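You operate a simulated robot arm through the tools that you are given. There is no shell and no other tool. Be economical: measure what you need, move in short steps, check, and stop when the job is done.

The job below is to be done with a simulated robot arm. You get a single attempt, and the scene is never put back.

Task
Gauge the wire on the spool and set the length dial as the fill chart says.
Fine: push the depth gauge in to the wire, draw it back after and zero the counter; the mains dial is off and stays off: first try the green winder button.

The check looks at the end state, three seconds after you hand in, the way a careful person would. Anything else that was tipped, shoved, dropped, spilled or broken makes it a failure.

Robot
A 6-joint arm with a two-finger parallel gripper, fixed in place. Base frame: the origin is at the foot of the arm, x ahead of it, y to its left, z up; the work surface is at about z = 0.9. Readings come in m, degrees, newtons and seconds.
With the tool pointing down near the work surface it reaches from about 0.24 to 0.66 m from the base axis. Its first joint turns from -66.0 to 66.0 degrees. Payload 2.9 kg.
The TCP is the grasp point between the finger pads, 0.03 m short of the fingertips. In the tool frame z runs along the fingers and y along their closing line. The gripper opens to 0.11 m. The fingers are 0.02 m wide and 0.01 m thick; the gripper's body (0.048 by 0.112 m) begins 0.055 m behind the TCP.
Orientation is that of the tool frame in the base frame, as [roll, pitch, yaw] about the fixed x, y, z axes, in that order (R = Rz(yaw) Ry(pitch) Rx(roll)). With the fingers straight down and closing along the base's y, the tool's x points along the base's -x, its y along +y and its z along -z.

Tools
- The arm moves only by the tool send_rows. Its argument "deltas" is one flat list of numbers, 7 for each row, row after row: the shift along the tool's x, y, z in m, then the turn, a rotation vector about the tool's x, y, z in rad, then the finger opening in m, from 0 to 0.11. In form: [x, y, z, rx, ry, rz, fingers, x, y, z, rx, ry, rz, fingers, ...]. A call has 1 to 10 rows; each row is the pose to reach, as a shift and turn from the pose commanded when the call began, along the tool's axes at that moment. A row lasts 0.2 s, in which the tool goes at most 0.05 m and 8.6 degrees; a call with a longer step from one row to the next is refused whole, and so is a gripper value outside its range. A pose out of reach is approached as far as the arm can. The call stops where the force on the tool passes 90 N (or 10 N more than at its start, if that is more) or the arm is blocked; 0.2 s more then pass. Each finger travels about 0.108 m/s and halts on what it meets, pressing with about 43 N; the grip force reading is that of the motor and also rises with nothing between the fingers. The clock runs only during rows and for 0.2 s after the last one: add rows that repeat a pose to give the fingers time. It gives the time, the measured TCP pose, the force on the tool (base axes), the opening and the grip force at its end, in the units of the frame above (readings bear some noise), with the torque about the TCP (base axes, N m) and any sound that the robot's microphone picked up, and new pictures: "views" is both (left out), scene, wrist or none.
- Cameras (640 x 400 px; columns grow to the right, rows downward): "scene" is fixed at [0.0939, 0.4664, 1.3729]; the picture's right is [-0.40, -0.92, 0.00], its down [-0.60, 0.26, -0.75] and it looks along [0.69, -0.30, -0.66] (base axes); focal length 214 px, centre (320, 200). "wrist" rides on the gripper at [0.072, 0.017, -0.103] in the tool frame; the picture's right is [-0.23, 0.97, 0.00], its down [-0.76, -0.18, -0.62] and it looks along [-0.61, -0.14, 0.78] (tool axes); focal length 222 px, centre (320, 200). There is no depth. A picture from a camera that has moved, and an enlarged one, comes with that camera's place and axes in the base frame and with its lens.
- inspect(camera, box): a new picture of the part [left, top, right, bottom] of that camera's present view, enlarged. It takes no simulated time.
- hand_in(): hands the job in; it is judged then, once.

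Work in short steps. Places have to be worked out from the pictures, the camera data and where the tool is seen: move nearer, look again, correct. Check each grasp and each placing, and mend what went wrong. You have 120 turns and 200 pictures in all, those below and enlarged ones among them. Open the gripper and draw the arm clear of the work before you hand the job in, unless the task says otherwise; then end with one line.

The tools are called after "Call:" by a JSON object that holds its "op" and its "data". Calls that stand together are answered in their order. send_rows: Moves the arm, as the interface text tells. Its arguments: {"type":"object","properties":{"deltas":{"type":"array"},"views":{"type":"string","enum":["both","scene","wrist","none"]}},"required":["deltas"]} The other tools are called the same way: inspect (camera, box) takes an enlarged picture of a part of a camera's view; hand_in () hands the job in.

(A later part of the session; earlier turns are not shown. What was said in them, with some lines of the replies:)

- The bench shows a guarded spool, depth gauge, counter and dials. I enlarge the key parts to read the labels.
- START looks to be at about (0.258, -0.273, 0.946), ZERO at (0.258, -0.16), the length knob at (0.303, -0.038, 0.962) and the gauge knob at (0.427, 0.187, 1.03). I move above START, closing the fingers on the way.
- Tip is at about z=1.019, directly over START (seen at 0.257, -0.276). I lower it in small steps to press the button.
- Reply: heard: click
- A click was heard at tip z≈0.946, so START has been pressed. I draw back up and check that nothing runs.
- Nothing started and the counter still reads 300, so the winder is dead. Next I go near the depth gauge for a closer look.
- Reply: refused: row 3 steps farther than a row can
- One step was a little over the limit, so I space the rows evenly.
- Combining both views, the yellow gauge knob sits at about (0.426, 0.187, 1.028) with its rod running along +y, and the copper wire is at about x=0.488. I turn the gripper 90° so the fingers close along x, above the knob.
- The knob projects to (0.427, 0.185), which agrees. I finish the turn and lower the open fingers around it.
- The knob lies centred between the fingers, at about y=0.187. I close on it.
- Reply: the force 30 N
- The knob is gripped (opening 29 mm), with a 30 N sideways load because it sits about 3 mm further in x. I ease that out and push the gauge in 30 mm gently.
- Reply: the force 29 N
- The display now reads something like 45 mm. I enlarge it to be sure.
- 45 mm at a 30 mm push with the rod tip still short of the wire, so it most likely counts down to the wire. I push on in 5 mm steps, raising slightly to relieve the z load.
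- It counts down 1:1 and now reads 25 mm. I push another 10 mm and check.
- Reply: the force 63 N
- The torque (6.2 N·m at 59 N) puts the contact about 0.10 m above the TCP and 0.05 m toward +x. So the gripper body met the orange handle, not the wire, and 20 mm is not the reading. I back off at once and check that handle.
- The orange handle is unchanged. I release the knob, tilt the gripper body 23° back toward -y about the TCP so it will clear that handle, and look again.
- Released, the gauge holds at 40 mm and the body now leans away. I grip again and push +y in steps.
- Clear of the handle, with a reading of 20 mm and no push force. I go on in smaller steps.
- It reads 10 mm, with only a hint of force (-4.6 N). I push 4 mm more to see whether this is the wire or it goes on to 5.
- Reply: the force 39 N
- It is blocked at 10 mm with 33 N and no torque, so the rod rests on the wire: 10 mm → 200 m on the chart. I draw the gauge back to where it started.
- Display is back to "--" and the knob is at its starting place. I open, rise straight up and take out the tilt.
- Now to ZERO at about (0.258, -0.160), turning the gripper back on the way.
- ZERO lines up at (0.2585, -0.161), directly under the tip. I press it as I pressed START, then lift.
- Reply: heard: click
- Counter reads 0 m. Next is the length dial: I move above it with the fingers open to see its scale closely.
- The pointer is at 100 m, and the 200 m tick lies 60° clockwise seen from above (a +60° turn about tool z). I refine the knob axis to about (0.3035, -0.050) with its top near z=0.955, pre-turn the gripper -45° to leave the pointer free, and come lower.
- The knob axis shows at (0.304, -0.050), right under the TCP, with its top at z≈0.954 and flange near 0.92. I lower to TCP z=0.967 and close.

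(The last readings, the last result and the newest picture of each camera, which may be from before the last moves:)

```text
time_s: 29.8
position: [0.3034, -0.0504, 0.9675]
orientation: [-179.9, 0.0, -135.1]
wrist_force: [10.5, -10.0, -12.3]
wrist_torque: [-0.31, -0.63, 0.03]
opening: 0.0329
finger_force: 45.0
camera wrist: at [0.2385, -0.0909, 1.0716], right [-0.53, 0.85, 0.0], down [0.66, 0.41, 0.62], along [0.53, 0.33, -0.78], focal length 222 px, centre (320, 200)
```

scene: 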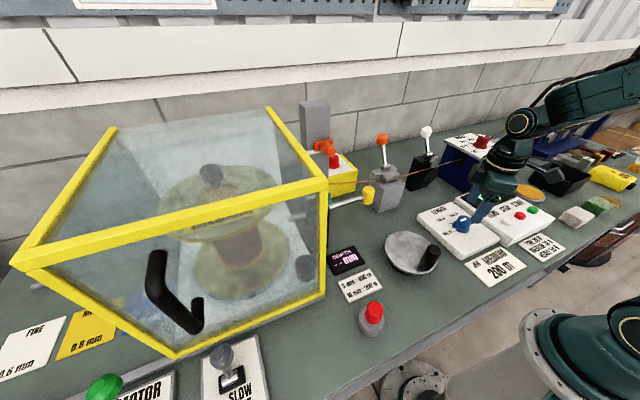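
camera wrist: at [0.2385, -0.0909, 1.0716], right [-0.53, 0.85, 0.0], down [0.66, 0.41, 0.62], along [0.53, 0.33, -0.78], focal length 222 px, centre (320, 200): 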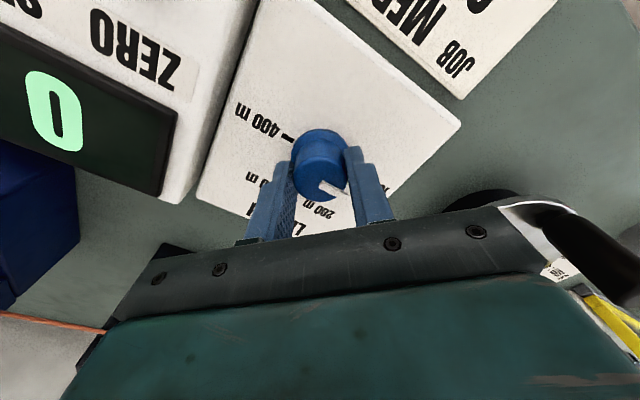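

Gripped at 33 mm opening with only a light side load. I turn the knob +60° toward 200 m.

Call:
{"op": "send_rows", "data": {"deltas": [0, 0, 0, 0, 0, 0.145, 0.025, 0, 0, 0, 0, 0, 0.29, 0.025, 0, 0, 0, 0, 0, 0.435, 0.025, 0, 0, 0, 0, 0, 0.58, 0.025, 0, 0, 0, 0, 0, 0.725, 0.025, 0, 0, 0, 0, 0, 0.87, 0.025, 0, 0, 0, 0, 0, 1.0, 0.025, 0, 0, 0, 0, 0, 1.047, 0.025, 0, 0, 0, 0, 0, 1.047, 0.025], "views": "none"}}

Call:
{"op": "inspect", "data": {"camera": "scene", "box": [400, 170, 540, 260]}}

Call:
{"op": "inspect", "data": {"camera": "wrist", "box": [220, 80, 420, 205]}}

```text
time_s: 31.8
position: [0.3045, -0.0486, 0.9681]
orientation: [180.0, 0.1, 165.1]
wrist_force: [14.6, -3.1, -27.2]
wrist_torque: [-0.09, -0.4, 0.01]
opening: 0.0332
finger_force: 44.8
```

```text
4.44 times, centred on (470, 215) of scene
camera zoom: at [0.0946, 0.4663, 1.3729], right [-0.4, -0.92, 0.0], down [-0.6, 0.26, -0.75], along [0.69, -0.3, -0.66], focal length 953 px, centre (-347, 133)
```

zoom: 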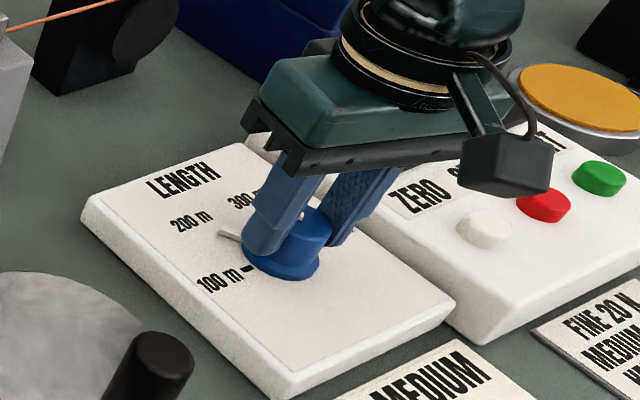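

```text
3.20 times, centred on (320, 142) of wrist
camera zoom: at [0.236, -0.0157, 1.0717], right [0.47, 0.88, 0.0], down [0.69, -0.37, 0.62], along [0.55, -0.29, -0.78], focal length 711 px, centre (320, 384)
```

zoom: 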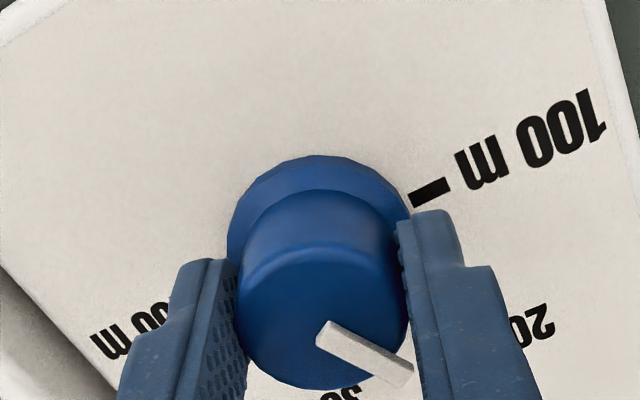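

The pointer has swung to the 200 m side. I open, lift straight off and check its alignment.

Call:
{"op": "send_rows", "data": {"deltas": [0, 0, 0, 0, 0, 0, 0.07, 0, 0, 0, 0, 0, 0, 0.07, 0, 0, -0.03, 0, 0, 0, 0.07, 0, 0, -0.07, 0, 0, 0, 0.07, 0, 0, -0.11, 0, 0, 0, 0.07, 0, 0, -0.11, 0, 0, 0, 0.07], "views": "none"}}

Call:
{"op": "inspect", "data": {"camera": "wrist", "box": [220, 40, 420, 165]}}

Call:
{"op": "inspect", "data": {"camera": "scene", "box": [400, 170, 540, 260]}}

```text
time_s: 33.2
position: [0.3037, -0.0512, 1.0782]
orientation: [-180.0, 0.0, 165.0]
wrist_force: [0.3, -1.1, -0.3]
wrist_torque: [0.02, -0.03, 0.02]
opening: 0.0698
finger_force: 0.1
```

```text
3.20 times, centred on (320, 102) of wrist
camera zoom: at [0.2357, -0.0165, 1.1823], right [0.47, 0.88, 0.0], down [0.69, -0.37, 0.62], along [0.55, -0.29, -0.78], focal length 711 px, centre (320, 512)
```

zoom: 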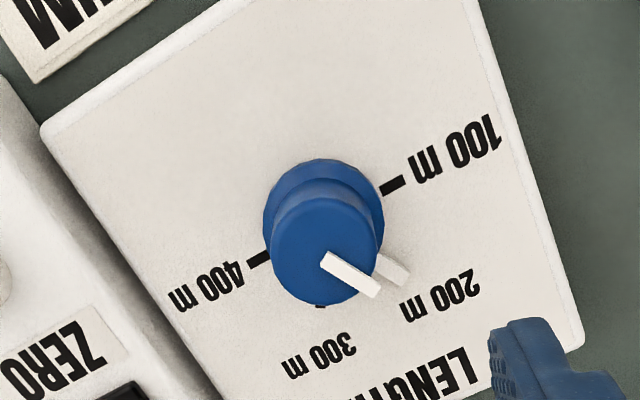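

```text
4.44 times, centred on (470, 215) of scene
camera zoom: at [0.0939, 0.4664, 1.3729], right [-0.4, -0.92, 0.0], down [-0.6, 0.26, -0.75], along [0.69, -0.3, -0.66], focal length 953 px, centre (-347, 133)
```

zoom: 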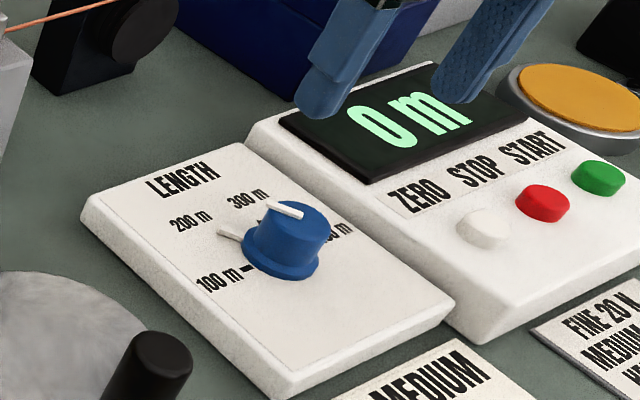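

The pointer covers the 200 m tick, and the counter reads 0 m. I raise the arm clear and take a last look at everything.

Call:
{"op": "send_rows", "data": {"deltas": [0, 0, -0.04, 0, 0, 0, 0.09, 0, 0, -0.08, 0, 0, 0, 0.1, 0, 0, -0.12, 0, 0, 0, 0.1, 0, 0, -0.14, 0, 0, 0, 0.1], "views": "both"}}

Call:
{"op": "inspect", "data": {"camera": "scene", "box": [270, 90, 430, 310]}}

```text
time_s: 34.2
position: [0.3016, -0.0496, 1.2182]
orientation: [180.0, 0.0, 165.1]
wrist_force: [-0.6, 0.1, -0.4]
wrist_torque: [0.0, -0.02, -0.01]
opening: 0.0998
finger_force: 0.0
camera wrist: at [0.2351, -0.0153, 1.3228], right [0.47, 0.88, 0.0], down [0.69, -0.37, 0.62], along [0.55, -0.29, -0.78], focal length 222 px, centre (320, 200)
```

scene: 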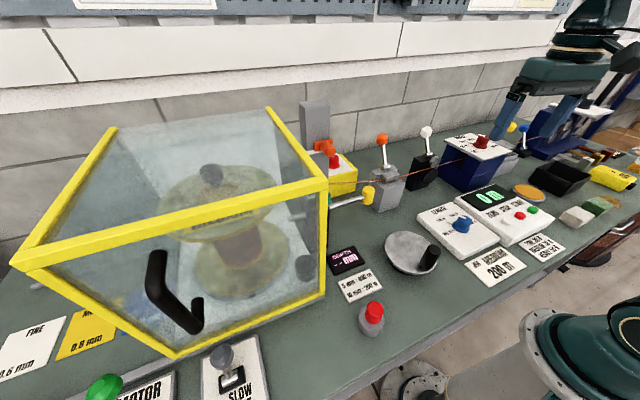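
wrist: 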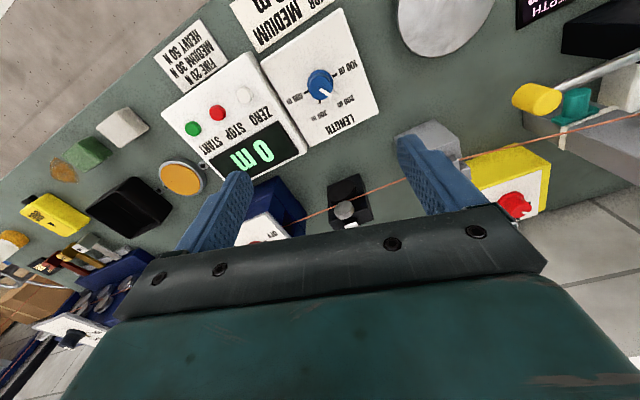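

```text
1.82 times, centred on (350, 200) of scene
camera zoom: at [0.0939, 0.4664, 1.3729], right [-0.4, -0.92, 0.0], down [-0.6, 0.26, -0.75], along [0.69, -0.3, -0.66], focal length 390 px, centre (266, 200)
```

zoom: 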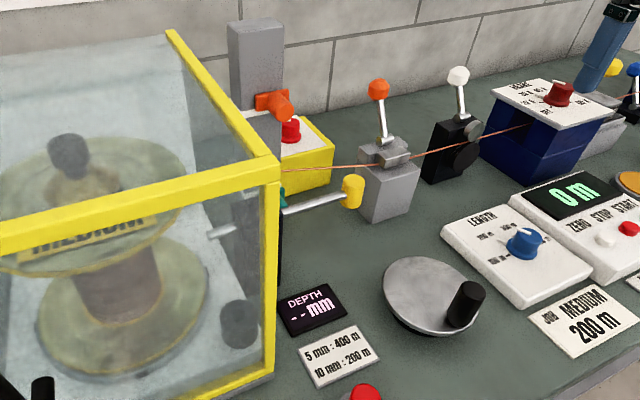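

Everything is in place: the gauge is drawn back ("--"), the counter is at 0 m, the dial is at 200 m, and mains and the other controls are unchanged. I hand in.

Call:
{"op": "hand_in", "data": {}}

```text
The job is handed in.
```

The length dial is set to 200 m: the gauge read 10 mm at the wire, and the chart gives 200 m for that. I tried the green START button first and nothing ran. The gauge is drawn back, the counter is zeroed and the mains dial is still off. While pushing the gauge in, the gripper bumped the orange handle on the grey post at about 60 N. I backed off, and the handle looked unmoved afterwards.
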